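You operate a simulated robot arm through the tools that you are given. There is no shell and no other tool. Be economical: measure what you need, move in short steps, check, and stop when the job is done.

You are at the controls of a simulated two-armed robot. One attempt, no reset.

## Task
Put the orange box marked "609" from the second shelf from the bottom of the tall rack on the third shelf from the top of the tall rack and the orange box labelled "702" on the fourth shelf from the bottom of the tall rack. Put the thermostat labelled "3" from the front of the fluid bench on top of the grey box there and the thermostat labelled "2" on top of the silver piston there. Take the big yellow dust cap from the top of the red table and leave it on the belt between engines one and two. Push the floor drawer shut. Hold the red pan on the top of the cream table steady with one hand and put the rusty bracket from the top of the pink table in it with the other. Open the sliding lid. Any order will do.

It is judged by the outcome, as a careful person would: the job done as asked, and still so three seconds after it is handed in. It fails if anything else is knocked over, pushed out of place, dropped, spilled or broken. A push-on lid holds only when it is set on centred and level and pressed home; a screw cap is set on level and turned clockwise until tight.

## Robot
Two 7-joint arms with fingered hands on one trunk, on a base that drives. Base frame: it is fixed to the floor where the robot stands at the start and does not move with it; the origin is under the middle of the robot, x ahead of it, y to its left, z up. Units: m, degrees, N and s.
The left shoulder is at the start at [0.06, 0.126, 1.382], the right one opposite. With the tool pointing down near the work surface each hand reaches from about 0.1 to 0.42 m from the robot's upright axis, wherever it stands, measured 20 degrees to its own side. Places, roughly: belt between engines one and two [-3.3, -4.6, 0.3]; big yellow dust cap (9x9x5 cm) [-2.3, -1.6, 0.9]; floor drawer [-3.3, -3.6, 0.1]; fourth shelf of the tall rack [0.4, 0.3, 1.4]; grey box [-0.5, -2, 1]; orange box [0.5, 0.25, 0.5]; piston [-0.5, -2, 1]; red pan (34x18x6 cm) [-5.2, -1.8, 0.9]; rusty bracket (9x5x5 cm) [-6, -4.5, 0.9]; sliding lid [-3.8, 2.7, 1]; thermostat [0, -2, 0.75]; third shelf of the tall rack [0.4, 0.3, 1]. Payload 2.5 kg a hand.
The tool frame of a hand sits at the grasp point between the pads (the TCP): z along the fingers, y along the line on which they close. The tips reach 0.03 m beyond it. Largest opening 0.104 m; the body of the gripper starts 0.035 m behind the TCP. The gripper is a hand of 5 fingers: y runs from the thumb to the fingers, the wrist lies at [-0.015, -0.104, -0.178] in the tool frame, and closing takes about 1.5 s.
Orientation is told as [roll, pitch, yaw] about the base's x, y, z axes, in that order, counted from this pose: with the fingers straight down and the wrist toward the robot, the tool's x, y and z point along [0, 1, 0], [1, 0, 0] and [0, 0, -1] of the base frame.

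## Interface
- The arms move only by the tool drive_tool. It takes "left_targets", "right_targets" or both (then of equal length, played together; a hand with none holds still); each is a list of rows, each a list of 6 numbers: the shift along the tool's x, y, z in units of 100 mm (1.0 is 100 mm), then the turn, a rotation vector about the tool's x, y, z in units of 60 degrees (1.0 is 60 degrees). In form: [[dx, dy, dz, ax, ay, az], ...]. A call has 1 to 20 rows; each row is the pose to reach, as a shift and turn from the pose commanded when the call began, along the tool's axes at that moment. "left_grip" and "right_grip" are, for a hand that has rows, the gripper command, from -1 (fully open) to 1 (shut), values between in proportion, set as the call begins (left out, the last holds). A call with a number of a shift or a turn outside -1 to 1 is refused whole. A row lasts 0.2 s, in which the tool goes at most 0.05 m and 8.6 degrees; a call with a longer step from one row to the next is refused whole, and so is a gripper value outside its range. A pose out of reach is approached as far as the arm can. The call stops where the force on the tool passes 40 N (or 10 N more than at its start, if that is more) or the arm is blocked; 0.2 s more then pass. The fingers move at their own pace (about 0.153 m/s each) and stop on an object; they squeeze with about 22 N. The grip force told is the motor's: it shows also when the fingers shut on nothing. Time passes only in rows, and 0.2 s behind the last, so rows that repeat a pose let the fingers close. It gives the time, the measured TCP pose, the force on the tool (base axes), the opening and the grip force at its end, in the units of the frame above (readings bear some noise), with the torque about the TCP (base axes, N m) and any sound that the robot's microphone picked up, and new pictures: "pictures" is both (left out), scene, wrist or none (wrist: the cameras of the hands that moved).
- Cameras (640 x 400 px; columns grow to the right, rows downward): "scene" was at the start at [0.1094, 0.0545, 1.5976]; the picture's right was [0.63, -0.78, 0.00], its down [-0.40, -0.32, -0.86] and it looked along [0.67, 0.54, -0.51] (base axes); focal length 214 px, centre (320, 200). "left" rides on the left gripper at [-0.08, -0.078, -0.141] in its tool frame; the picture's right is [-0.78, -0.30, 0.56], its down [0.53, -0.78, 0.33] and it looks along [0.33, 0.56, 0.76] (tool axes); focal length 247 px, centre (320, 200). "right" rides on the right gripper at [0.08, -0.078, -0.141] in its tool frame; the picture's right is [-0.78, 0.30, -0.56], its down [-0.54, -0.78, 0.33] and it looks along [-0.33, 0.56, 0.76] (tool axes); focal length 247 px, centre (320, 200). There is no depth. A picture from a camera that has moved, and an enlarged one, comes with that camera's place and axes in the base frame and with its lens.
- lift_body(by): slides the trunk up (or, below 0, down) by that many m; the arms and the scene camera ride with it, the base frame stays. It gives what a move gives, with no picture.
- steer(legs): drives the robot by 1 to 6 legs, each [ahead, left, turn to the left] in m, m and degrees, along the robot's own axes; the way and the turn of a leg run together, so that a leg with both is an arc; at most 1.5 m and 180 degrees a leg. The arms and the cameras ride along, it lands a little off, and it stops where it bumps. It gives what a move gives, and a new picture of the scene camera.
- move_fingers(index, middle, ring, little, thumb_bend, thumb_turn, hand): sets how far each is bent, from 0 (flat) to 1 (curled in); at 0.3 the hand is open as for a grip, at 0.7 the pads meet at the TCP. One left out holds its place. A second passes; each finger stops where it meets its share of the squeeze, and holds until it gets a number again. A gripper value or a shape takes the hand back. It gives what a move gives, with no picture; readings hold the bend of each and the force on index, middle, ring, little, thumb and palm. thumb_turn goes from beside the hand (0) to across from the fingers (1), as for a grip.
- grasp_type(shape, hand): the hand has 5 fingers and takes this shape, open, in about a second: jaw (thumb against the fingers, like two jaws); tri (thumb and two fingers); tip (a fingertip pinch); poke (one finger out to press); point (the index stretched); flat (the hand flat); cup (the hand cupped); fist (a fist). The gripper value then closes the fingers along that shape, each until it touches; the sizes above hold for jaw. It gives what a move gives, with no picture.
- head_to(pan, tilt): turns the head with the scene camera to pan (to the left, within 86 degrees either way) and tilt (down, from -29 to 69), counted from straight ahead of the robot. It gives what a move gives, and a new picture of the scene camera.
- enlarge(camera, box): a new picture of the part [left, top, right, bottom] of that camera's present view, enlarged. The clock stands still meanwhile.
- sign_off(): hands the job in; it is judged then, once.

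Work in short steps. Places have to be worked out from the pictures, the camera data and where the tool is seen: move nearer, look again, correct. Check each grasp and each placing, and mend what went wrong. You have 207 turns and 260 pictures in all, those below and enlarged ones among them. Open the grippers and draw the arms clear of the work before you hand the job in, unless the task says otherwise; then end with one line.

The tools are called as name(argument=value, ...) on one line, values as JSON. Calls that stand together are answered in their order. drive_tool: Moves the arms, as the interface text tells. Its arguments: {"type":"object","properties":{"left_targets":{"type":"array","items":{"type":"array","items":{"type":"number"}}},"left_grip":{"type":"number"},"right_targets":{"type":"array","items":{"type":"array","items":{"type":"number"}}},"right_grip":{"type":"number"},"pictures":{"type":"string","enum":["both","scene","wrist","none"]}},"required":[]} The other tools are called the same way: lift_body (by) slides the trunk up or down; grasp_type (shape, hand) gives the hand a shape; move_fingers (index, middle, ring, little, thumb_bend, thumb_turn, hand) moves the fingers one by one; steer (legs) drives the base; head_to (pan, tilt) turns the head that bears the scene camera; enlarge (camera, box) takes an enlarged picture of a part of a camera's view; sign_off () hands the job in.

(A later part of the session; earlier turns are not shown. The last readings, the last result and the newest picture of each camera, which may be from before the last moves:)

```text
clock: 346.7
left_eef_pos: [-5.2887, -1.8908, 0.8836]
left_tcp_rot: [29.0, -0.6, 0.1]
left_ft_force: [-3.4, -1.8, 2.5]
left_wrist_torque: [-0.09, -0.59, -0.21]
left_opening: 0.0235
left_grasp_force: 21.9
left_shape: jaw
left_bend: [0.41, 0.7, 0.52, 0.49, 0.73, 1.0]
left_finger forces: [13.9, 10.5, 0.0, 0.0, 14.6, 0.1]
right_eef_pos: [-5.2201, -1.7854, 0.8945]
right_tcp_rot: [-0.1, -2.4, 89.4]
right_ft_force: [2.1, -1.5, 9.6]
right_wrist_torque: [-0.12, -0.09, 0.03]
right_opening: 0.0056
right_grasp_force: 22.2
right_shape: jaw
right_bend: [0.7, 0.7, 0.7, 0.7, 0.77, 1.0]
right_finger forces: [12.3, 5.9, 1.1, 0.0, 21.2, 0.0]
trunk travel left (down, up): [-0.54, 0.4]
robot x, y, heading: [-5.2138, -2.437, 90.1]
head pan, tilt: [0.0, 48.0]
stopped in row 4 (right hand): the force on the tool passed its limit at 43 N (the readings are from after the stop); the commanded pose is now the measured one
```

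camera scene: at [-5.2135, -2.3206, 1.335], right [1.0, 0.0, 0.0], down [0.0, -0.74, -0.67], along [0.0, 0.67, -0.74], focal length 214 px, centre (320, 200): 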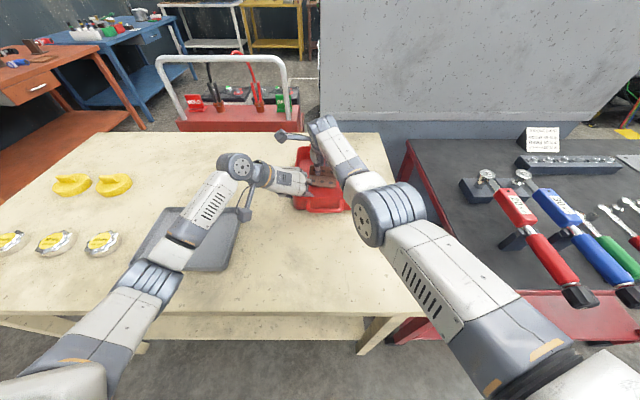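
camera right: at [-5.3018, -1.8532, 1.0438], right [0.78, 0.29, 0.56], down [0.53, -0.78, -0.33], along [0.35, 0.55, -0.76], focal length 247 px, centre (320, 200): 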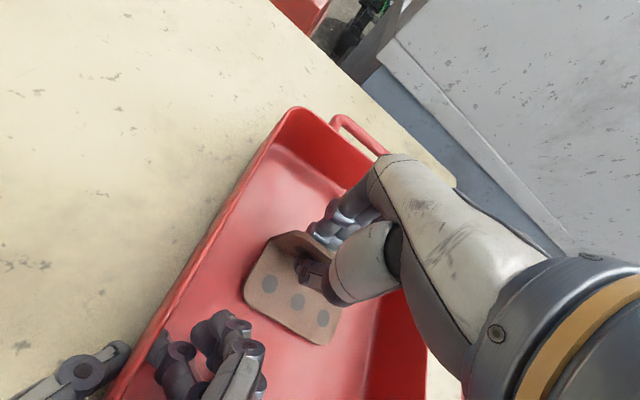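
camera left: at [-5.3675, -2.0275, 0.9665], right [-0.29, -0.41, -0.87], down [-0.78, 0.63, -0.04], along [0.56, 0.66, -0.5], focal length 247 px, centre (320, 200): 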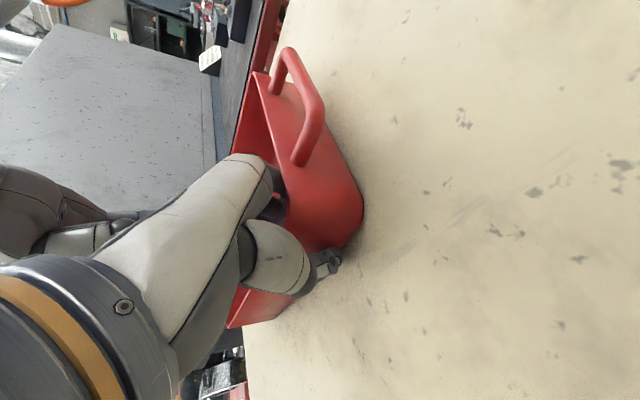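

It rests on the pan floor. I open the right hand half-way and rise.

drive_tool(right_targets=[[0, 0, -0.03, 0, 0, 0], [0, 0, -0.03, 0, 0, 0], [0, 0, -0.03, 0, 0, 0], [0, 0, -0.03, 0, 0, 0], [0, 0, -0.03, 0, 0, 0]], right_grip=0, pictures="wrist")

drive_tool(right_targets=[[0, 0, -0.12, 0, 0, 0], [0, 0, -0.25, 0, 0, 0], [0, 0, -0.37, 0, 0, 0], [0, 0, -0.5, 0, 0, 0], [0, 0, -0.62, 0, 0, 0], [0, 0, -0.75, 0, 0, 0], [0, 0, -0.87, 0, 0, 0], [0, 0, -1, 0, 0, 0]], pictures="wrist")

```text
clock: 347.9
left_eef_pos: [-5.2894, -1.8896, 0.8828]
left_tcp_rot: [29.1, -0.4, 0.1]
left_ft_force: [-3.6, -3.6, 12.1]
left_wrist_torque: [-0.1, -0.88, -0.36]
left_opening: 0.0234
left_grasp_force: 22.0
left_shape: jaw
left_bend: [0.4, 0.7, 0.52, 0.49, 0.74, 1.0]
left_finger forces: [19.6, 11.1, 0.0, 0.0, 14.3, 0.0]
right_eef_pos: [-5.2213, -1.7863, 0.8952]
right_tcp_rot: [-0.1, -2.0, 89.4]
right_ft_force: [-0.8, 0.4, 0.3]
right_wrist_torque: [0.0, 0.02, 0.0]
right_opening: 0.0517
right_grasp_force: 0.0
right_shape: jaw
right_bend: [0.74, 0.45, 0.41, 0.41, 0.7, 1.0]
right_finger forces: [0.0, 0.0, 0.0, 0.0, 0.1, 0.1]
trunk travel left (down, up): [-0.54, 0.4]
robot x, y, heading: [-5.2153, -2.438, 89.9]
head pan, tilt: [0.0, 48.0]
camera right: at [-5.3022, -1.8671, 1.0329], right [0.78, 0.27, 0.57], down [0.53, -0.77, -0.36], along [0.34, 0.58, -0.74], focal length 247 px, centre (320, 200)
```

right: 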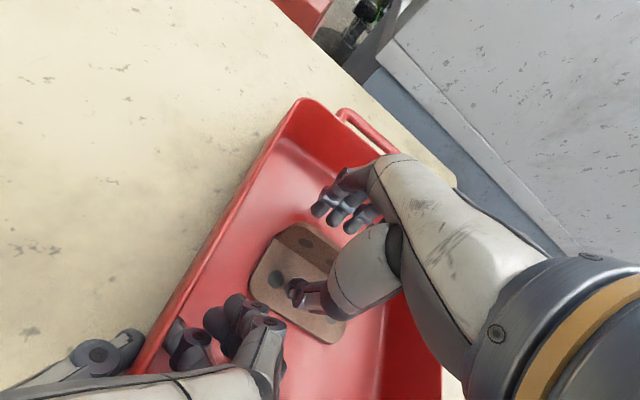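

```text
clock: 349.7
left_eef_pos: [-5.2879, -1.8891, 0.8831]
left_tcp_rot: [29.1, -0.6, 0.1]
left_ft_force: [-2.0, -3.1, 14.2]
left_wrist_torque: [-0.08, -0.98, -0.4]
left_opening: 0.0235
left_grasp_force: 21.9
left_shape: jaw
left_bend: [0.4, 0.7, 0.52, 0.49, 0.74, 1.0]
left_finger forces: [21.4, 11.4, 0.1, 0.0, 14.3, 0.0]
right_eef_pos: [-5.222, -1.7897, 0.9953]
right_tcp_rot: [-0.2, -2.0, 89.4]
right_ft_force: [0.2, 0.0, 0.5]
right_wrist_torque: [0.01, -0.02, -0.02]
right_opening: 0.0519
right_grasp_force: 0.0
right_shape: jaw
right_bend: [0.74, 0.45, 0.41, 0.41, 0.7, 1.0]
right_finger forces: [0.1, 0.0, 0.0, 0.0, 0.0, 0.0]
trunk travel left (down, up): [-0.54, 0.4]
robot x, y, heading: [-5.2142, -2.4394, 90.2]
head pan, tilt: [0.0, 48.0]
camera right: at [-5.3026, -1.8708, 1.1331], right [0.78, 0.27, 0.57], down [0.53, -0.77, -0.36], along [0.34, 0.58, -0.74], focal length 247 px, centre (320, 200)
```

right: 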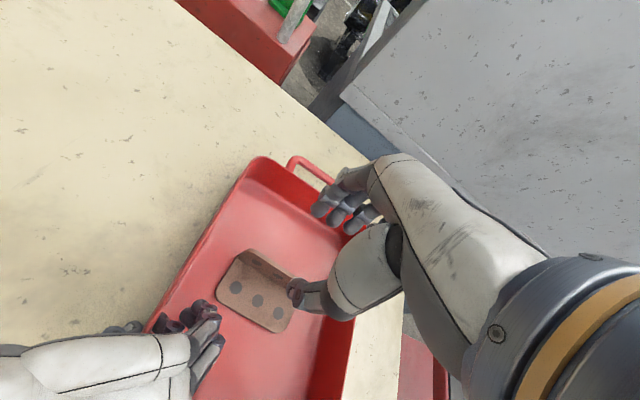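

The bracket stands in the pan. I release the pan with the left hand and withdraw it along its fingers.

drive_tool(left_targets=[[0, 0, 0, 0, 0, 0], [0, 0, 0, 0, 0, 0], [0, 0, 0, 0, 0, 0], [0, 0, 0, 0, 0, 0], [0, 0, 0, 0, 0, 0], [0, 0, 0, 0, 0, 0]], left_grip=-1, pictures="none")

drive_tool(left_targets=[[0.06, 0, -0.1, 0, 0, 0], [0.12, 0, -0.2, 0, 0, 0], [0.18, 0, -0.3, 0, 0, 0], [0.24, 0, -0.42, 0, 0, 0], [0.3, 0, -0.55, 0, 0, 0], [0.36, 0, -0.7, 0, 0, 0], [0.42, 0, -0.85, 0, 0, 0], [0.48, 0, -1, 0, 0, 0]], pictures="none")

lift_body(by=0.25)

steer(legs=[[-0.5, 0, 0]])

```text
clock: 351.1
left_eef_pos: [-5.2896, -1.8896, 0.8815]
left_tcp_rot: [29.0, -0.4, 0.1]
left_ft_force: [-1.4, 2.6, 2.6]
left_wrist_torque: [-0.04, -0.14, 0.04]
left_opening: 0.1032
left_grasp_force: 0.0
left_shape: jaw
left_bend: [0.31, 0.3, 0.3, 0.3, 0.3, 0.98]
left_finger forces: [3.5, 0.0, 0.0, 0.0, 0.0, 0.1]
right_eef_pos: [-5.2214, -1.7888, 0.9938]
right_tcp_rot: [-0.1, -1.9, 89.4]
right_ft_force: [-0.3, 0.1, -0.1]
right_wrist_torque: [0.03, -0.02, -0.02]
right_opening: 0.0519
right_grasp_force: 0.1
right_shape: jaw
right_bend: [0.74, 0.45, 0.41, 0.41, 0.7, 1.0]
right_finger forces: [0.0, 0.0, 0.1, 0.1, 0.0, 0.0]
trunk travel left (down, up): [-0.54, 0.4]
robot x, y, heading: [-5.2134, -2.4335, 90.1]
head pan, tilt: [0.0, 48.0]
```

```text
clock: 352.9
left_eef_pos: [-5.2895, -1.8966, 0.993]
left_tcp_rot: [29.0, -0.5, 0.2]
left_ft_force: [0.3, -0.1, -0.2]
left_wrist_torque: [-0.02, -0.01, 0.0]
left_opening: 0.1038
left_grasp_force: 0.0
left_shape: jaw
left_bend: [0.3, 0.3, 0.3, 0.3, 0.3, 0.98]
left_finger forces: [0.1, 0.1, 0.1, 0.0, 0.1, 0.0]
right_eef_pos: [-5.2212, -1.7892, 0.9928]
right_tcp_rot: [0.0, -1.9, 89.4]
right_ft_force: [0.3, 0.2, -0.2]
right_wrist_torque: [-0.01, -0.01, 0.0]
right_opening: 0.0517
right_grasp_force: 0.1
right_shape: jaw
right_bend: [0.74, 0.45, 0.41, 0.41, 0.7, 1.0]
right_finger forces: [0.0, 0.0, 0.0, 0.0, 0.1, 0.0]
trunk travel left (down, up): [-0.54, 0.4]
robot x, y, heading: [-5.2127, -2.4377, 90.0]
head pan, tilt: [0.0, 48.0]
```

```text
clock: 355.5
left_eef_pos: [-5.2904, -1.8966, 1.2421]
left_tcp_rot: [28.9, -0.6, 0.1]
left_ft_force: [-0.2, 0.4, -0.1]
left_wrist_torque: [0.01, -0.04, 0.01]
left_opening: 0.1038
left_grasp_force: 0.1
left_shape: jaw
left_bend: [0.3, 0.3, 0.3, 0.3, 0.3, 0.98]
left_finger forces: [0.0, 0.0, 0.0, 0.0, 0.0, 0.1]
right_eef_pos: [-5.222, -1.7894, 1.2435]
right_tcp_rot: [0.0, -1.9, 89.4]
right_ft_force: [0.7, 1.4, 0.4]
right_wrist_torque: [-0.02, -0.02, 0.0]
right_opening: 0.0518
right_grasp_force: 0.0
right_shape: jaw
right_bend: [0.74, 0.45, 0.41, 0.41, 0.7, 1.0]
right_finger forces: [0.1, 0.1, 0.0, 0.1, 0.0, 0.1]
trunk travel left (down, up): [-0.79, 0.15]
robot x, y, heading: [-5.213, -2.436, 90.0]
head pan, tilt: [0.0, 48.0]
```

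```text
clock: 358.4
left_eef_pos: [-5.2896, -2.3971, 1.2432]
left_tcp_rot: [28.9, -0.4, 0.0]
left_ft_force: [-0.6, 0.1, 0.4]
left_wrist_torque: [0.01, -0.01, -0.02]
left_opening: 0.1036
left_grasp_force: 0.0
left_shape: jaw
left_bend: [0.3, 0.3, 0.3, 0.3, 0.3, 0.98]
left_finger forces: [0.0, 0.1, 0.1, 0.0, 0.0, 0.0]
right_eef_pos: [-5.2197, -2.2917, 1.2429]
right_tcp_rot: [0.0, -1.9, 89.4]
right_ft_force: [0.1, -0.4, 0.9]
right_wrist_torque: [0.0, 0.0, 0.0]
right_opening: 0.0515
right_grasp_force: 0.1
right_shape: jaw
right_bend: [0.74, 0.45, 0.41, 0.41, 0.7, 1.0]
right_finger forces: [0.0, 0.1, 0.0, 0.1, 0.0, 0.0]
trunk travel left (down, up): [-0.79, 0.15]
robot x, y, heading: [-5.2127, -2.9367, 90.2]
head pan, tilt: [0.0, 48.0]
camera scene: at [-5.2122, -2.8225, 1.585], right [1.0, 0.0, 0.0], down [0.0, -0.74, -0.67], along [0.0, 0.67, -0.74], focal length 214 px, centre (320, 200)
```

scene: 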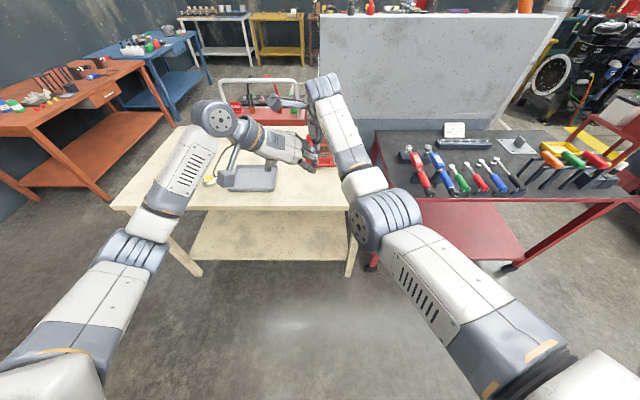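

The bracket stays in the pan. Now the floor drawer under the belt's north end: I drive there and look.

steer(legs=[[0, 0, -90], [1.0, 0.15, 0], [0.9, 0.1, 0], [0, 0, -90]])

head_to(pan=0, tilt=55)

```text
clock: 375.7
left_eef_pos: [-3.2225, -3.2192, 1.242]
left_tcp_rot: [28.9, -0.4, -179.1]
left_ft_force: [0.5, 0.2, 0.1]
left_wrist_torque: [-0.02, 0.02, 0.01]
left_opening: 0.1038
left_grasp_force: 0.0
left_shape: jaw
left_bend: [0.3, 0.3, 0.3, 0.3, 0.3, 0.98]
left_finger forces: [0.0, 0.0, 0.1, 0.0, 0.0, 0.1]
right_eef_pos: [-3.2899, -3.3263, 1.2429]
right_tcp_rot: [0.0, -1.8, -89.7]
right_ft_force: [-0.1, -0.2, 0.7]
right_wrist_torque: [0.03, -0.02, -0.02]
right_opening: 0.0518
right_grasp_force: 0.1
right_shape: jaw
right_bend: [0.74, 0.45, 0.41, 0.41, 0.7, 1.0]
right_finger forces: [0.0, 0.0, 0.1, 0.0, 0.1, 0.0]
trunk travel left (down, up): [-0.79, 0.15]
robot x, y, heading: [-3.3044, -2.6802, -89.0]
head pan, tilt: [0.0, 48.0]
camera scene: at [-3.3057, -2.7991, 1.585], right [-1.0, -0.02, 0.0], down [-0.01, 0.74, -0.67], along [0.01, -0.67, -0.74], focal length 214 px, centre (320, 200)
```

scene: 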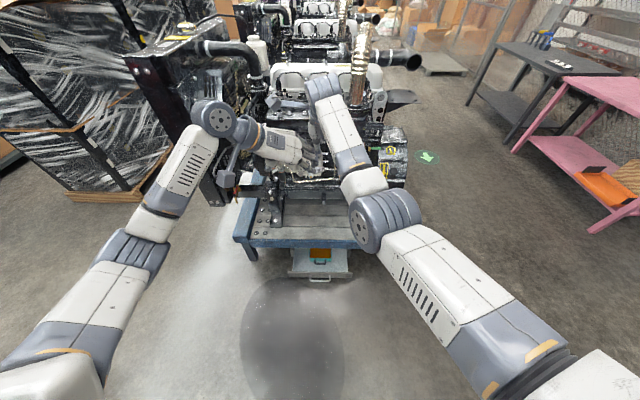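

```text
clock: 376.4
left_eef_pos: [-3.2212, -3.2193, 1.2432]
left_tcp_rot: [28.9, -0.5, -179.2]
left_ft_force: [0.1, -0.3, -0.5]
left_wrist_torque: [-0.01, 0.01, 0.01]
left_opening: 0.1038
left_grasp_force: 0.1
left_shape: jaw
left_bend: [0.3, 0.3, 0.3, 0.3, 0.3, 0.98]
left_finger forces: [0.0, 0.0, 0.0, 0.0, 0.0, 0.0]
right_eef_pos: [-3.2885, -3.3263, 1.2446]
right_tcp_rot: [0.0, -1.8, -89.9]
right_ft_force: [0.0, 0.6, -0.3]
right_wrist_torque: [0.04, 0.0, 0.03]
right_opening: 0.0515
right_grasp_force: 0.1
right_shape: jaw
right_bend: [0.74, 0.45, 0.41, 0.41, 0.7, 1.0]
right_finger forces: [0.0, 0.1, 0.0, 0.0, 0.1, 0.0]
trunk travel left (down, up): [-0.79, 0.15]
robot x, y, heading: [-3.3096, -2.6791, -89.2]
head pan, tilt: [0.0, 55.0]
camera scene: at [-3.3058, -2.7924, 1.5758], right [-1.0, -0.02, 0.0], down [-0.01, 0.82, -0.57], along [0.01, -0.57, -0.82], focal length 214 px, centre (320, 200)
```

scene: 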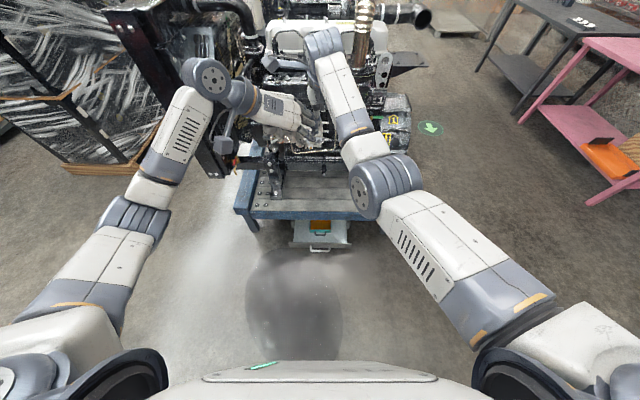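

The drawer front is at about y≈-3.41, x≈-3.3, low on the floor, open about 10 cm. I retract both hands, make a fist with the right, and lower the trunk.

drive_tool(left_targets=[[-0.12, -0.1, -0.07, 0, 0, 0], [-0.25, -0.2, -0.15, 0, 0, 0], [-0.37, -0.3, -0.22, 0, 0, 0], [-0.5, -0.4, -0.3, 0, 0, 0], [-0.62, -0.5, -0.37, 0, 0, 0], [-0.75, -0.6, -0.45, 0, 0, 0], [-0.85, -0.7, -0.5, 0, 0, 0], [-0.95, -0.8, -0.57, 0, 0, 0]], right_targets=[[0, -0.12, 0.05, 0, 0, 0], [0, -0.25, 0.1, 0, 0, 0], [0, -0.37, 0.2, 0, 0, 0], [0, -0.5, 0.3, 0, 0, 0], [0, -0.62, 0.4, 0, 0, 0], [-0.05, -0.75, 0.5, 0, 0, 0], [-0.1, -0.87, 0.6, 0, 0, 0], [-0.15, -1, 0.7, 0, 0, 0]], pictures="none")

drive_tool(left_targets=[[-0.12, -0.1, -0.07, 0, 0, 0], [-0.25, -0.2, -0.15, 0, 0, 0], [-0.37, -0.3, -0.22, 0, 0, 0], [-0.5, -0.4, -0.3, 0, 0, 0], [-0.62, -0.5, -0.37, 0, 0, 0], [-0.75, -0.6, -0.45, 0, 0, 0], [-0.85, -0.7, -0.5, 0, 0, 0], [-0.95, -0.8, -0.57, 0, 0, 0]], right_targets=[[0, -0.12, 0.1, 0, 0, 0], [0, -0.25, 0.2, 0, 0, 0], [0, -0.37, 0.3, 0, 0, 0], [0, -0.5, 0.4, 0, 0, 0], [0, -0.62, 0.5, 0, 0, 0], [-0.05, -0.7, 0.6, 0, 0, 0], [-0.1, -0.8, 0.7, 0, 0, 0], [-0.15, -0.8, 0.85, 0, 0, 0]], pictures="none")

grasp_type(hand="right", shape="fist")

lift_body(by=-0.4)

head_to(pan=0, tilt=50)

```text
clock: 378.4
left_eef_pos: [-3.1424, -3.1071, 1.246]
left_tcp_rot: [28.9, -0.5, -179.2]
left_ft_force: [-0.2, -0.5, -0.6]
left_wrist_torque: [0.02, -0.01, 0.0]
left_opening: 0.1036
left_grasp_force: 0.0
left_shape: jaw
left_bend: [0.3, 0.3, 0.3, 0.3, 0.3, 0.98]
left_finger forces: [0.1, 0.1, 0.0, 0.1, 0.0, 0.1]
right_eef_pos: [-3.3343, -3.2422, 1.1802]
right_tcp_rot: [-1.9, -3.7, -92.2]
right_ft_force: [0.4, 0.6, 0.4]
right_wrist_torque: [0.02, -0.01, 0.0]
right_opening: 0.0518
right_grasp_force: 0.1
right_shape: jaw
right_bend: [0.74, 0.45, 0.41, 0.41, 0.7, 1.0]
right_finger forces: [0.0, 0.0, 0.0, 0.0, 0.0, 0.1]
trunk travel left (down, up): [-0.79, 0.15]
robot x, y, heading: [-3.3033, -2.6792, -89.1]
head pan, tilt: [0.0, 55.0]
stopped in row 8 (right hand): the arm was blocked; the commanded pose is now the measured one
```

```text
clock: 380.0
left_eef_pos: [-3.0779, -3.0109, 1.2478]
left_tcp_rot: [29.0, -0.5, -179.2]
left_ft_force: [0.1, -0.8, 0.9]
left_wrist_torque: [0.02, -0.02, -0.01]
left_opening: 0.104
left_grasp_force: 0.0
left_shape: jaw
left_bend: [0.3, 0.3, 0.3, 0.3, 0.3, 0.98]
left_finger forces: [0.0, 0.0, 0.0, 0.0, 0.1, 0.0]
right_eef_pos: [-3.3737, -3.2166, 1.1747]
right_tcp_rot: [-4.9, -13.4, -93.9]
right_ft_force: [-0.4, -0.3, -0.3]
right_wrist_torque: [0.03, -0.01, 0.01]
right_opening: 0.0519
right_grasp_force: 0.0
right_shape: jaw
right_bend: [0.74, 0.45, 0.41, 0.41, 0.7, 1.0]
right_finger forces: [0.0, 0.1, 0.1, 0.0, 0.0, 0.1]
trunk travel left (down, up): [-0.79, 0.15]
robot x, y, heading: [-3.3081, -2.6808, -89.2]
head pan, tilt: [0.0, 55.0]
stopped in row 7 (right hand): the arm was blocked; the commanded pose is now the measured one
```

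```text
clock: 380.9
left_eef_pos: [-3.077, -3.0114, 1.247]
left_tcp_rot: [29.0, -0.5, -179.2]
left_ft_force: [0.3, -0.5, -0.3]
left_wrist_torque: [0.0, 0.05, 0.04]
left_opening: 0.1037
left_grasp_force: 0.0
left_shape: jaw
left_bend: [0.3, 0.3, 0.3, 0.3, 0.3, 0.98]
left_finger forces: [0.0, 0.0, 0.0, 0.0, 0.0, 0.1]
right_eef_pos: [-3.3733, -3.2158, 1.1742]
right_tcp_rot: [-4.9, -13.3, -93.9]
right_ft_force: [0.4, 1.2, -0.5]
right_wrist_torque: [0.02, 0.0, 0.0]
right_opening: 0.0
right_grasp_force: 0.0
right_shape: fist
right_bend: [1.0, 1.0, 1.0, 1.0, 0.86, 0.85]
right_finger forces: [0.0, 0.1, 0.0, 0.0, 0.1, 0.0]
trunk travel left (down, up): [-0.79, 0.15]
robot x, y, heading: [-3.3081, -2.6784, -89.2]
head pan, tilt: [0.0, 55.0]
```

```text
clock: 384.7
left_eef_pos: [-3.0773, -3.0112, 0.8468]
left_tcp_rot: [29.1, -0.4, -179.2]
left_ft_force: [-0.2, 0.6, 0.1]
left_wrist_torque: [0.01, 0.02, 0.01]
left_opening: 0.1038
left_grasp_force: 0.1
left_shape: jaw
left_bend: [0.3, 0.3, 0.3, 0.3, 0.3, 0.98]
left_finger forces: [0.0, 0.0, 0.0, 0.0, 0.0, 0.0]
right_eef_pos: [-3.3733, -3.2156, 0.7738]
right_tcp_rot: [-4.9, -13.3, -93.9]
right_ft_force: [-0.6, -0.1, -0.1]
right_wrist_torque: [0.04, 0.01, 0.03]
right_opening: 0.0001
right_grasp_force: 0.1
right_shape: fist
right_bend: [1.0, 1.0, 1.0, 1.0, 0.86, 0.85]
right_finger forces: [0.0, 0.0, 0.1, 0.0, 0.0, 0.1]
trunk travel left (down, up): [-0.39, 0.55]
robot x, y, heading: [-3.3089, -2.6813, -89.0]
head pan, tilt: [0.0, 55.0]
```

```text
clock: 385.4
left_eef_pos: [-3.0777, -3.01, 0.8474]
left_tcp_rot: [29.0, -0.5, -179.2]
left_ft_force: [1.0, 0.4, -0.5]
left_wrist_torque: [-0.03, 0.01, -0.01]
left_opening: 0.1037
left_grasp_force: 0.0
left_shape: jaw
left_bend: [0.3, 0.3, 0.3, 0.3, 0.3, 0.98]
left_finger forces: [0.0, 0.0, 0.0, 0.0, 0.0, 0.0]
right_eef_pos: [-3.3738, -3.2146, 0.7736]
right_tcp_rot: [-4.9, -13.2, -93.9]
right_ft_force: [-0.7, 0.2, 0.1]
right_wrist_torque: [0.0, -0.01, 0.01]
right_opening: 0.0004
right_grasp_force: 0.0
right_shape: fist
right_bend: [1.0, 1.0, 1.0, 1.0, 0.86, 0.85]
right_finger forces: [0.0, 0.0, 0.0, 0.0, 0.0, 0.0]
trunk travel left (down, up): [-0.39, 0.55]
robot x, y, heading: [-3.3095, -2.6771, -89.3]
head pan, tilt: [0.0, 50.0]
camera scene: at [-3.3057, -2.7973, 1.1823], right [-1.0, -0.02, 0.0], down [-0.01, 0.77, -0.64], along [0.01, -0.64, -0.77], focal length 214 px, centre (320, 200)
```

scene: 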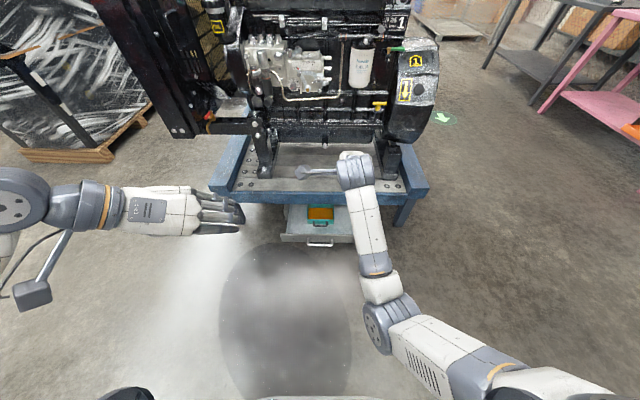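

Drawer front spans x -3.48…-3.11 at y≈-3.41. I lower the trunk to the bottom and the right fist further with the arm.

lift_body(by=-0.385)

drive_tool(right_targets=[[0, -0.04, 0.1, 0, 0, 0], [0, -0.08, 0.2, 0, 0, 0], [0, -0.12, 0.3, 0, 0, 0], [0, -0.16, 0.4, 0, 0, 0], [0, -0.2, 0.5, 0, 0, 0], [0, -0.25, 0.6, 0, 0, 0], [0, -0.3, 0.7, 0, 0, 0], [0, -0.35, 0.8, 0, 0, 0], [0, -0.4, 0.9, 0, 0, 0], [0, -0.45, 1, 0, 0, 0]], pictures="none")

drive_tool(right_targets=[[0, -0.04, 0.1, 0, 0, 0], [0, -0.08, 0.2, 0, 0, 0], [0, -0.12, 0.3, 0, 0, 0], [0, -0.16, 0.4, 0, 0, 0], [0, -0.2, 0.5, 0, 0, 0], [0, -0.25, 0.6, 0, 0, 0], [0, -0.3, 0.7, 0, 0, 0], [0, -0.35, 0.8, 0, 0, 0], [0, -0.4, 0.9, 0, 0, 0], [0, -0.45, 1, 0, 0, 0]], pictures="scene")

```text
clock: 389.1
left_eef_pos: [-3.0779, -3.0106, 0.4632]
left_tcp_rot: [29.1, -0.6, -179.2]
left_ft_force: [0.5, 0.3, 0.0]
left_wrist_torque: [0.01, 0.0, 0.0]
left_opening: 0.1039
left_grasp_force: 0.0
left_shape: jaw
left_bend: [0.3, 0.3, 0.3, 0.3, 0.3, 0.98]
left_finger forces: [0.0, 0.0, 0.0, 0.0, 0.0, 0.1]
right_eef_pos: [-3.3732, -3.2148, 0.3891]
right_tcp_rot: [-5.1, -13.3, -93.8]
right_ft_force: [-0.5, 0.5, 0.1]
right_wrist_torque: [0.0, 0.0, -0.01]
right_opening: 0.0
right_grasp_force: 0.0
right_shape: fist
right_bend: [1.0, 1.0, 1.0, 1.0, 0.86, 0.85]
right_finger forces: [0.1, 0.0, 0.0, 0.0, 0.0, 0.1]
trunk travel left (down, up): [-0.005, 0.935]
robot x, y, heading: [-3.3087, -2.6808, -89.1]
head pan, tilt: [0.0, 50.0]
```

```text
clock: 391.5
left_eef_pos: [-3.0782, -3.0108, 0.4623]
left_tcp_rot: [29.0, -0.5, -179.3]
left_ft_force: [-1.1, 0.6, 0.1]
left_wrist_torque: [0.03, 0.0, -0.01]
left_opening: 0.1039
left_grasp_force: 0.0
left_shape: jaw
left_bend: [0.3, 0.3, 0.3, 0.3, 0.3, 0.98]
left_finger forces: [0.0, 0.0, 0.0, 0.0, 0.0, 0.0]
right_eef_pos: [-3.3948, -3.2351, 0.3403]
right_tcp_rot: [-5.9, -20.7, -94.4]
right_ft_force: [-1.1, -1.0, -0.4]
right_wrist_torque: [0.02, 0.0, 0.0]
right_opening: 0.0
right_grasp_force: 0.1
right_shape: fist
right_bend: [1.0, 1.0, 1.0, 1.0, 0.86, 0.85]
right_finger forces: [0.0, 0.1, 0.1, 0.0, 0.1, 0.0]
trunk travel left (down, up): [-0.005, 0.935]
robot x, y, heading: [-3.3079, -2.6786, -89.2]
head pan, tilt: [0.0, 50.0]
stopped in row 10 (right hand): the arm was blocked; the commanded pose is now the measured one
```

```text
clock: 393.9
left_eef_pos: [-3.078, -3.0101, 0.4626]
left_tcp_rot: [29.0, -0.6, -179.2]
left_ft_force: [0.1, 0.5, 0.3]
left_wrist_torque: [0.03, 0.0, 0.04]
left_opening: 0.1038
left_grasp_force: 0.0
left_shape: jaw
left_bend: [0.3, 0.3, 0.3, 0.3, 0.3, 0.98]
left_finger forces: [0.0, 0.0, 0.0, 0.0, 0.0, 0.0]
right_eef_pos: [-3.4294, -3.2502, 0.2595]
right_tcp_rot: [-8.2, -24.6, -94.4]
right_ft_force: [-0.3, 0.2, 0.4]
right_wrist_torque: [0.0, -0.03, 0.01]
right_opening: 0.0004
right_grasp_force: 0.0
right_shape: fist
right_bend: [1.0, 1.0, 1.0, 1.0, 0.86, 0.85]
right_finger forces: [0.0, 0.0, 0.1, 0.1, 0.0, 0.0]
trunk travel left (down, up): [-0.005, 0.935]
robot x, y, heading: [-3.3087, -2.6778, -89.2]
head pan, tilt: [0.0, 50.0]
stopped in row 10 (right hand): the arm was blocked; the commanded pose is now the measured one
camera scene: at [-3.3057, -2.7973, 0.7973], right [-1.0, -0.02, 0.0], down [-0.01, 0.77, -0.64], along [0.01, -0.64, -0.77], focal length 214 px, centre (320, 200)
```

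scene: 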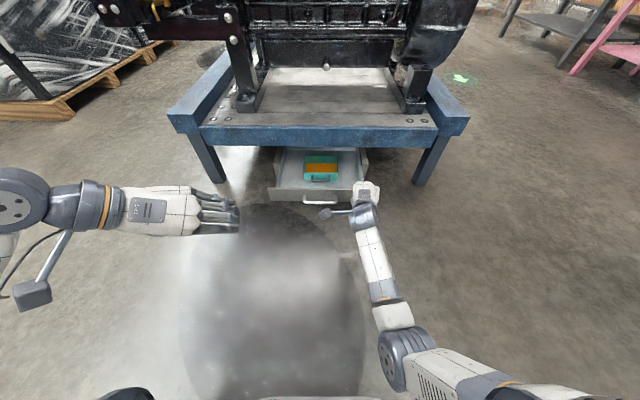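

The fist is nearly low enough (panel spans z≈0.05–0.17). I lower it another 10 cm and move it left toward the middle.

drive_tool(right_targets=[[0.06, 0, 0.08, 0, 0, 0], [0.12, 0, 0.16, 0, 0, 0], [0.18, 0, 0.24, 0, 0, 0], [0.24, 0, 0.32, 0, 0, 0], [0.3, 0, 0.4, 0, 0, 0], [0.36, 0, 0.5, 0, 0, 0], [0.42, 0, 0.6, 0, 0, 0], [0.48, 0, 0.7, 0, 0, 0], [0.54, 0, 0.8, 0, 0, 0], [0.6, 0, 0.9, 0, 0, 0], [0.66, 0, 1, 0, 0, 0], [0.7, 0, 1, 0, 0, 0]], pictures="scene")

```text
clock: 396.5
left_eef_pos: [-3.077, -3.0101, 0.4642]
left_tcp_rot: [28.8, -0.4, -179.2]
left_ft_force: [0.5, 0.5, -0.1]
left_wrist_torque: [0.02, 0.03, 0.01]
left_opening: 0.104
left_grasp_force: 0.1
left_shape: jaw
left_bend: [0.3, 0.3, 0.3, 0.3, 0.3, 0.98]
left_finger forces: [0.1, 0.0, 0.0, 0.0, 0.0, 0.0]
right_eef_pos: [-3.3758, -3.2997, 0.1599]
right_tcp_rot: [-8.1, -24.6, -94.6]
right_ft_force: [0.8, -0.4, 0.5]
right_wrist_torque: [0.0, -0.01, -0.01]
right_opening: 0.0
right_grasp_force: 0.1
right_shape: fist
right_bend: [1.0, 1.0, 1.0, 1.0, 0.86, 0.85]
right_finger forces: [0.1, 0.0, 0.0, 0.0, 0.0, 0.0]
trunk travel left (down, up): [-0.005, 0.935]
robot x, y, heading: [-3.3097, -2.6767, -89.4]
head pan, tilt: [0.0, 50.0]
camera scene: at [-3.3057, -2.7973, 0.7973], right [-1.0, -0.02, 0.0], down [-0.01, 0.77, -0.64], along [0.01, -0.64, -0.77], focal length 214 px, centre (320, 200)
```

scene: 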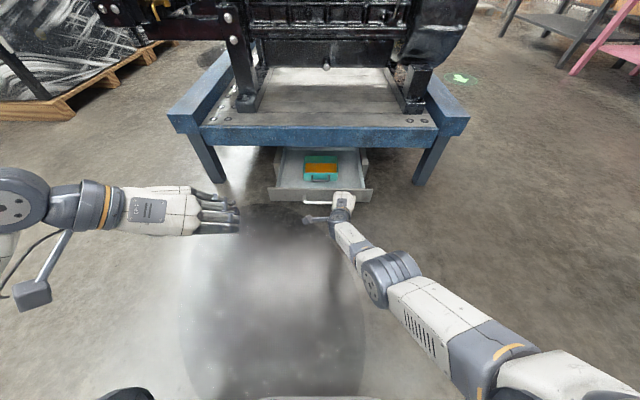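

Good height. A bit lower and left, then push by driving forward in small steps.

drive_tool(right_targets=[[0.08, 0, 0.08, 0, 0, 0], [0.16, 0, 0.16, 0, 0, 0], [0.24, 0, 0.24, 0, 0, 0], [0.3, 0, 0.3, 0, 0, 0], [0.36, 0, 0.36, 0, 0, 0]], pictures="none")

steer(legs=[[0.1, 0, 0]])

```text
clock: 397.7
left_eef_pos: [-3.0775, -3.0104, 0.4624]
left_tcp_rot: [29.0, -0.5, -179.2]
left_ft_force: [0.1, 0.1, 1.1]
left_wrist_torque: [-0.04, 0.04, -0.02]
left_opening: 0.1037
left_grasp_force: 0.0
left_shape: jaw
left_bend: [0.3, 0.3, 0.3, 0.3, 0.3, 0.98]
left_finger forces: [0.0, 0.1, 0.0, 0.0, 0.0, 0.0]
right_eef_pos: [-3.3583, -3.2924, 0.1588]
right_tcp_rot: [-8.0, -24.5, -94.5]
right_ft_force: [0.5, 0.5, -0.7]
right_wrist_torque: [0.0, -0.04, -0.03]
right_opening: 0.0
right_grasp_force: 0.0
right_shape: fist
right_bend: [1.0, 1.0, 1.0, 1.0, 0.86, 0.85]
right_finger forces: [0.0, 0.0, 0.1, 0.1, 0.0, 0.0]
right hand out of reach, approached as far as the arm can: row 1, 2, 3, 4, 5
trunk travel left (down, up): [-0.005, 0.935]
robot x, y, heading: [-3.3092, -2.6814, -89.4]
head pan, tilt: [0.0, 50.0]
```

```text
clock: 398.8
left_eef_pos: [-3.0748, -3.1117, 0.4636]
left_tcp_rot: [29.0, -0.5, -179.2]
left_ft_force: [-0.3, -0.5, -0.2]
left_wrist_torque: [0.0, -0.02, -0.02]
left_opening: 0.1037
left_grasp_force: 0.0
left_shape: jaw
left_bend: [0.3, 0.3, 0.3, 0.3, 0.3, 0.98]
left_finger forces: [0.1, 0.1, 0.0, 0.1, 0.0, 0.0]
right_eef_pos: [-3.3577, -3.3931, 0.159]
right_tcp_rot: [-8.1, -24.6, -94.4]
right_ft_force: [-0.4, -0.2, -0.5]
right_wrist_torque: [0.02, 0.01, -0.01]
right_opening: 0.0
right_grasp_force: 0.0
right_shape: fist
right_bend: [1.0, 1.0, 1.0, 1.0, 0.86, 0.85]
right_finger forces: [0.0, 0.0, 0.1, 0.0, 0.0, 0.0]
trunk travel left (down, up): [-0.005, 0.935]
robot x, y, heading: [-3.3042, -2.7821, -88.9]
head pan, tilt: [0.0, 50.0]
camera scene: at [-3.3041, -2.8991, 0.7973], right [-1.0, -0.02, 0.0], down [-0.01, 0.77, -0.64], along [0.01, -0.64, -0.77], focal length 214 px, centre (320, 200)
```

scene: 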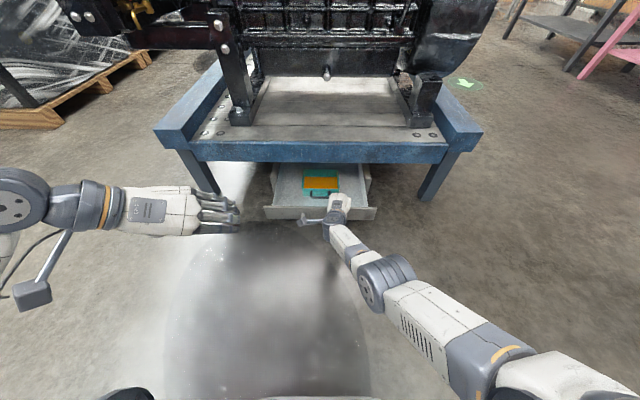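

The fist is just above the panel's top edge (z≈0.13). I pull the hand back and lower, where the arm has more downward reach.

drive_tool(right_targets=[[0, -0.1, 0, 0, 0, 0], [0, -0.2, 0, 0, 0, 0], [0, -0.3, 0, 0, 0, 0], [0, -0.4, 0, 0, 0, 0], [0, -0.5, 0, 0, 0, 0], [0, -0.6, 0, 0, 0, 0], [0, -0.7, 0, 0, 0, 0], [0, -0.8, 0, 0, 0, 0], [0, -0.9, 0, 0, 0, 0], [0, -1, 0.1, 0, 0, 0]], pictures="none")

drive_tool(right_targets=[[0, 0, 0.1, 0, 0, 0], [0, 0, 0.2, 0, 0, 0], [0, -0.05, 0.3, 0, 0, 0], [0, -0.1, 0.4, 0, 0, 0], [0, -0.15, 0.5, 0, 0, 0]], pictures="scene")

```text
clock: 401.0
left_eef_pos: [-3.0756, -3.1125, 0.4628]
left_tcp_rot: [29.0, -0.5, -179.2]
left_ft_force: [0.0, 0.2, 0.3]
left_wrist_torque: [0.0, -0.03, -0.01]
left_opening: 0.104
left_grasp_force: 0.0
left_shape: jaw
left_bend: [0.3, 0.3, 0.3, 0.3, 0.3, 0.98]
left_finger forces: [0.0, 0.1, 0.0, 0.0, 0.0, 0.0]
right_eef_pos: [-3.3669, -3.3223, 0.1189]
right_tcp_rot: [-8.9, -26.1, -94.9]
right_ft_force: [0.0, 0.2, 0.4]
right_wrist_torque: [0.02, 0.01, -0.01]
right_opening: 0.0003
right_grasp_force: 0.0
right_shape: fist
right_bend: [1.0, 1.0, 1.0, 1.0, 0.86, 0.85]
right_finger forces: [0.0, 0.1, 0.1, 0.0, 0.0, 0.1]
trunk travel left (down, up): [-0.005, 0.935]
robot x, y, heading: [-3.3074, -2.7781, -89.3]
head pan, tilt: [0.0, 50.0]
```

```text
clock: 402.2
left_eef_pos: [-3.0759, -3.1129, 0.463]
left_tcp_rot: [29.0, -0.4, -179.2]
left_ft_force: [-0.7, -0.3, 0.4]
left_wrist_torque: [-0.01, -0.01, 0.03]
left_opening: 0.1037
left_grasp_force: 0.0
left_shape: jaw
left_bend: [0.3, 0.3, 0.3, 0.3, 0.3, 0.98]
left_finger forces: [0.0, 0.0, 0.1, 0.0, 0.0, 0.0]
right_eef_pos: [-3.3645, -3.3151, 0.0845]
right_tcp_rot: [-8.1, -24.5, -94.5]
right_ft_force: [-0.6, -0.4, 0.9]
right_wrist_torque: [0.0, 0.0, -0.02]
right_opening: 0.0
right_grasp_force: 0.0
right_shape: fist
right_bend: [1.0, 1.0, 1.0, 1.0, 0.86, 0.85]
right_finger forces: [0.0, 0.1, 0.0, 0.1, 0.1, 0.1]
right hand out of reach, approached as far as the arm can: row 3, 4, 5
trunk travel left (down, up): [-0.005, 0.935]
robot x, y, heading: [-3.3079, -2.781, -89.3]
head pan, tilt: [0.0, 50.0]
camera scene: at [-3.3041, -2.8991, 0.7973], right [-1.0, -0.02, 0.0], down [-0.01, 0.77, -0.64], along [0.01, -0.64, -0.77], focal length 214 px, centre (320, 200)
```

scene: 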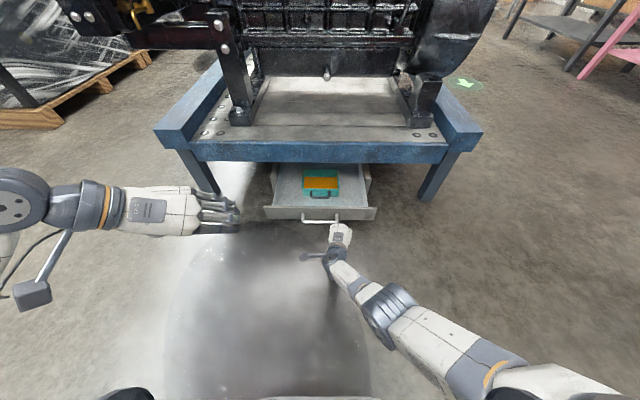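

Now the fist is in front of the handle at z≈0.085. I drive forward to push.

steer(legs=[[0.12, 0, 0]])

```text
clock: 403.5
left_eef_pos: [-3.0756, -3.2323, 0.4633]
left_tcp_rot: [29.0, -0.5, -179.1]
left_ft_force: [-0.1, -0.3, 0.1]
left_wrist_torque: [0.01, 0.04, 0.01]
left_opening: 0.1036
left_grasp_force: 0.0
left_shape: jaw
left_bend: [0.3, 0.3, 0.3, 0.3, 0.3, 0.98]
left_finger forces: [0.0, 0.0, 0.1, 0.0, 0.0, 0.0]
right_eef_pos: [-3.363, -3.4358, 0.0842]
right_tcp_rot: [-8.1, -24.4, -94.6]
right_ft_force: [0.2, 0.1, 2.2]
right_wrist_torque: [-0.02, -0.05, 0.02]
right_opening: 0.096
right_grasp_force: 0.0
right_shape: fist
right_bend: [1.0, 1.0, 1.0, 1.0, 0.87, 0.85]
right_finger forces: [0.0, 0.1, 0.0, 0.1, 2.7, 0.1]
trunk travel left (down, up): [-0.005, 0.935]
robot x, y, heading: [-3.3038, -2.9034, -89.0]
head pan, tilt: [0.0, 50.0]
camera scene: at [-3.3023, -3.0195, 0.7973], right [-1.0, -0.02, 0.0], down [-0.01, 0.77, -0.64], along [0.01, -0.64, -0.77], focal length 214 px, centre (320, 200)
```

scene: 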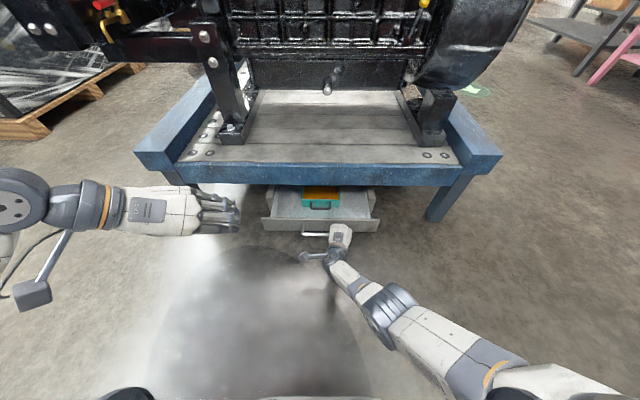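

The drawer is moving in (front now at y≈-3.47). Continue pushing.

steer(legs=[[0.07, 0, 0]])

```text
clock: 404.5
left_eef_pos: [-3.0734, -3.3008, 0.464]
left_tcp_rot: [29.0, -0.5, -179.2]
left_ft_force: [-0.3, -0.8, 0.8]
left_wrist_torque: [0.02, 0.02, -0.02]
left_opening: 0.1039
left_grasp_force: 0.0
left_shape: jaw
left_bend: [0.3, 0.3, 0.3, 0.3, 0.3, 0.98]
left_finger forces: [0.0, 0.0, 0.0, 0.1, 0.1, 0.0]
right_eef_pos: [-3.3601, -3.5057, 0.0842]
right_tcp_rot: [-8.1, -24.4, -94.4]
right_ft_force: [-0.2, -0.6, 3.1]
right_wrist_torque: [-0.05, -0.05, -0.03]
right_opening: 0.0961
right_grasp_force: 0.0
right_shape: fist
right_bend: [1.0, 1.0, 1.0, 1.0, 0.87, 0.85]
right_finger forces: [0.1, 0.0, 0.0, 0.0, 2.6, 0.1]
trunk travel left (down, up): [-0.005, 0.935]
robot x, y, heading: [-3.3009, -2.9706, -88.9]
head pan, tilt: [0.0, 50.0]
camera scene: at [-3.3011, -3.088, 0.7973], right [-1.0, -0.02, 0.0], down [-0.01, 0.77, -0.64], along [0.01, -0.64, -0.77], focal length 214 px, centre (320, 200)
```

scene: 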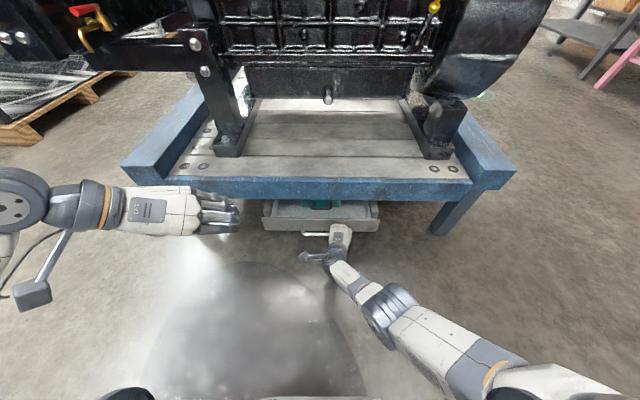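

Pushing well. Another 7 cm.

steer(legs=[[0.07, 0, 0]])

```text
clock: 405.4
left_eef_pos: [-3.0728, -3.3376, 0.4634]
left_tcp_rot: [29.1, -0.4, -179.3]
left_ft_force: [-0.2, 0.6, -0.5]
left_wrist_torque: [0.0, 0.0, -0.01]
left_opening: 0.1041
left_grasp_force: 0.1
left_shape: jaw
left_bend: [0.3, 0.3, 0.3, 0.3, 0.3, 0.98]
left_finger forces: [0.0, 0.0, 0.0, 0.0, 0.0, 0.1]
right_eef_pos: [-3.3551, -3.5413, 0.0888]
right_tcp_rot: [-7.9, -25.0, -94.7]
right_ft_force: [-7.5, 29.9, 34.1]
right_wrist_torque: [0.2, -0.48, 0.45]
right_opening: 0.0001
right_grasp_force: 0.1
right_shape: fist
right_bend: [1.0, 1.0, 1.0, 1.0, 0.92, 0.89]
right_finger forces: [0.1, 0.0, 0.0, 0.0, 50.0, 0.0]
trunk travel left (down, up): [-0.005, 0.935]
robot x, y, heading: [-3.3007, -3.0026, -89.3]
head pan, tilt: [0.0, 50.0]
stopped in leg 1: the force on the tool passed its limit at 136 N (the readings are from after the stop); the commanded pose is now the measured one
camera scene: at [-3.3007, -3.1229, 0.7975], right [-1.0, -0.01, 0.0], down [-0.01, 0.76, -0.64], along [0.01, -0.64, -0.76], focal length 214 px, centre (320, 200)
```

scene: 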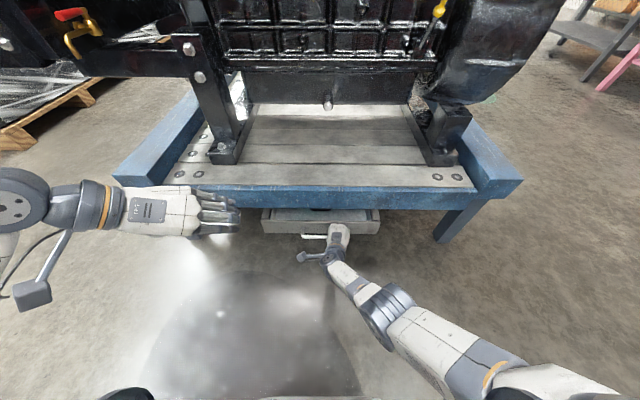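

It met a hard stop. I look closely whether the drawer is fully shut.

enlarge(camera="scene", box=[230, 170, 410, 283])

```text
3.54 times, centred on (320, 226) of scene
camera zoom: at [-3.3007, -3.1229, 0.7975], right [-1.0, -0.01, 0.0], down [-0.01, 0.76, -0.64], along [0.01, -0.64, -0.76], focal length 759 px, centre (320, 106)
```

zoom: 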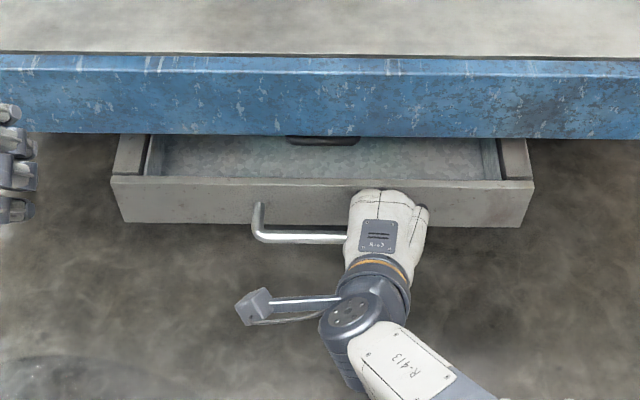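

It looks closed against its frame, but to be sure I back off and view it unobstructed.

steer(legs=[[-0.25, 0, 0]])

enlarge(camera="scene", box=[240, 130, 400, 230])

```text
clock: 407.2
left_eef_pos: [-3.0787, -3.0911, 0.4622]
left_tcp_rot: [29.0, -0.5, -179.8]
left_ft_force: [0.5, -0.6, 0.5]
left_wrist_torque: [0.0, 0.01, 0.01]
left_opening: 0.1038
left_grasp_force: 0.0
left_shape: jaw
left_bend: [0.3, 0.3, 0.3, 0.3, 0.3, 0.98]
left_finger forces: [0.0, 0.1, 0.1, 0.1, 0.0, 0.0]
right_eef_pos: [-3.3627, -3.2918, 0.0855]
right_tcp_rot: [-7.9, -24.8, -95.0]
right_ft_force: [0.5, 0.0, 0.5]
right_wrist_torque: [0.0, 0.01, -0.01]
right_opening: 0.0
right_grasp_force: 0.0
right_shape: fist
right_bend: [1.0, 1.0, 1.0, 1.0, 0.86, 0.85]
right_finger forces: [0.1, 0.1, 0.1, 0.1, 0.1, 0.1]
trunk travel left (down, up): [-0.005, 0.935]
robot x, y, heading: [-3.3015, -2.7546, -89.6]
head pan, tilt: [0.0, 50.0]
camera scene: at [-3.3045, -2.8763, 0.7973], right [-1.0, -0.01, 0.0], down [0.0, 0.77, -0.64], along [0.0, -0.64, -0.77], focal length 214 px, centre (320, 200)
```

scene: 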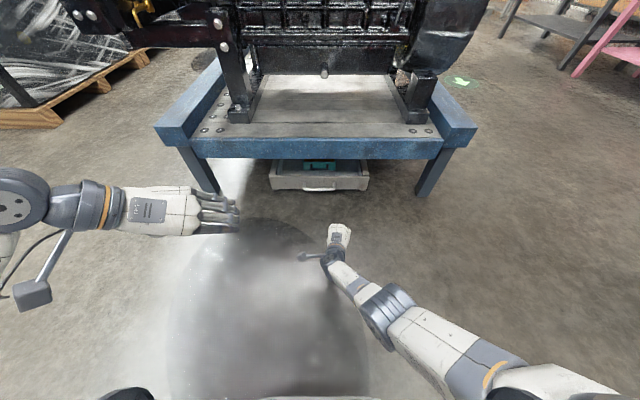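

```text
4.00 times, centred on (320, 180) of scene
camera zoom: at [-3.3045, -2.8763, 0.7973], right [-1.0, -0.01, 0.0], down [0.0, 0.77, -0.64], along [0.0, -0.64, -0.77], focal length 858 px, centre (320, 280)
```

zoom: 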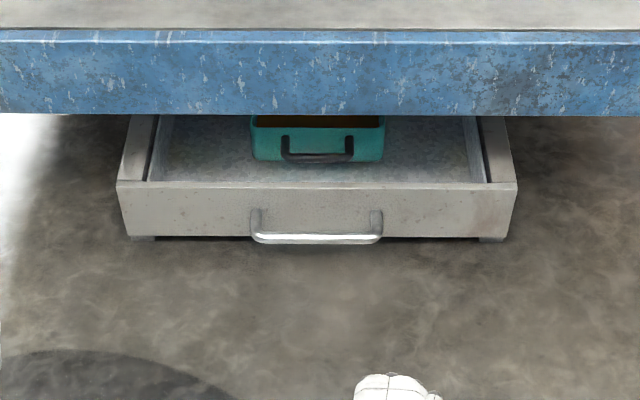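

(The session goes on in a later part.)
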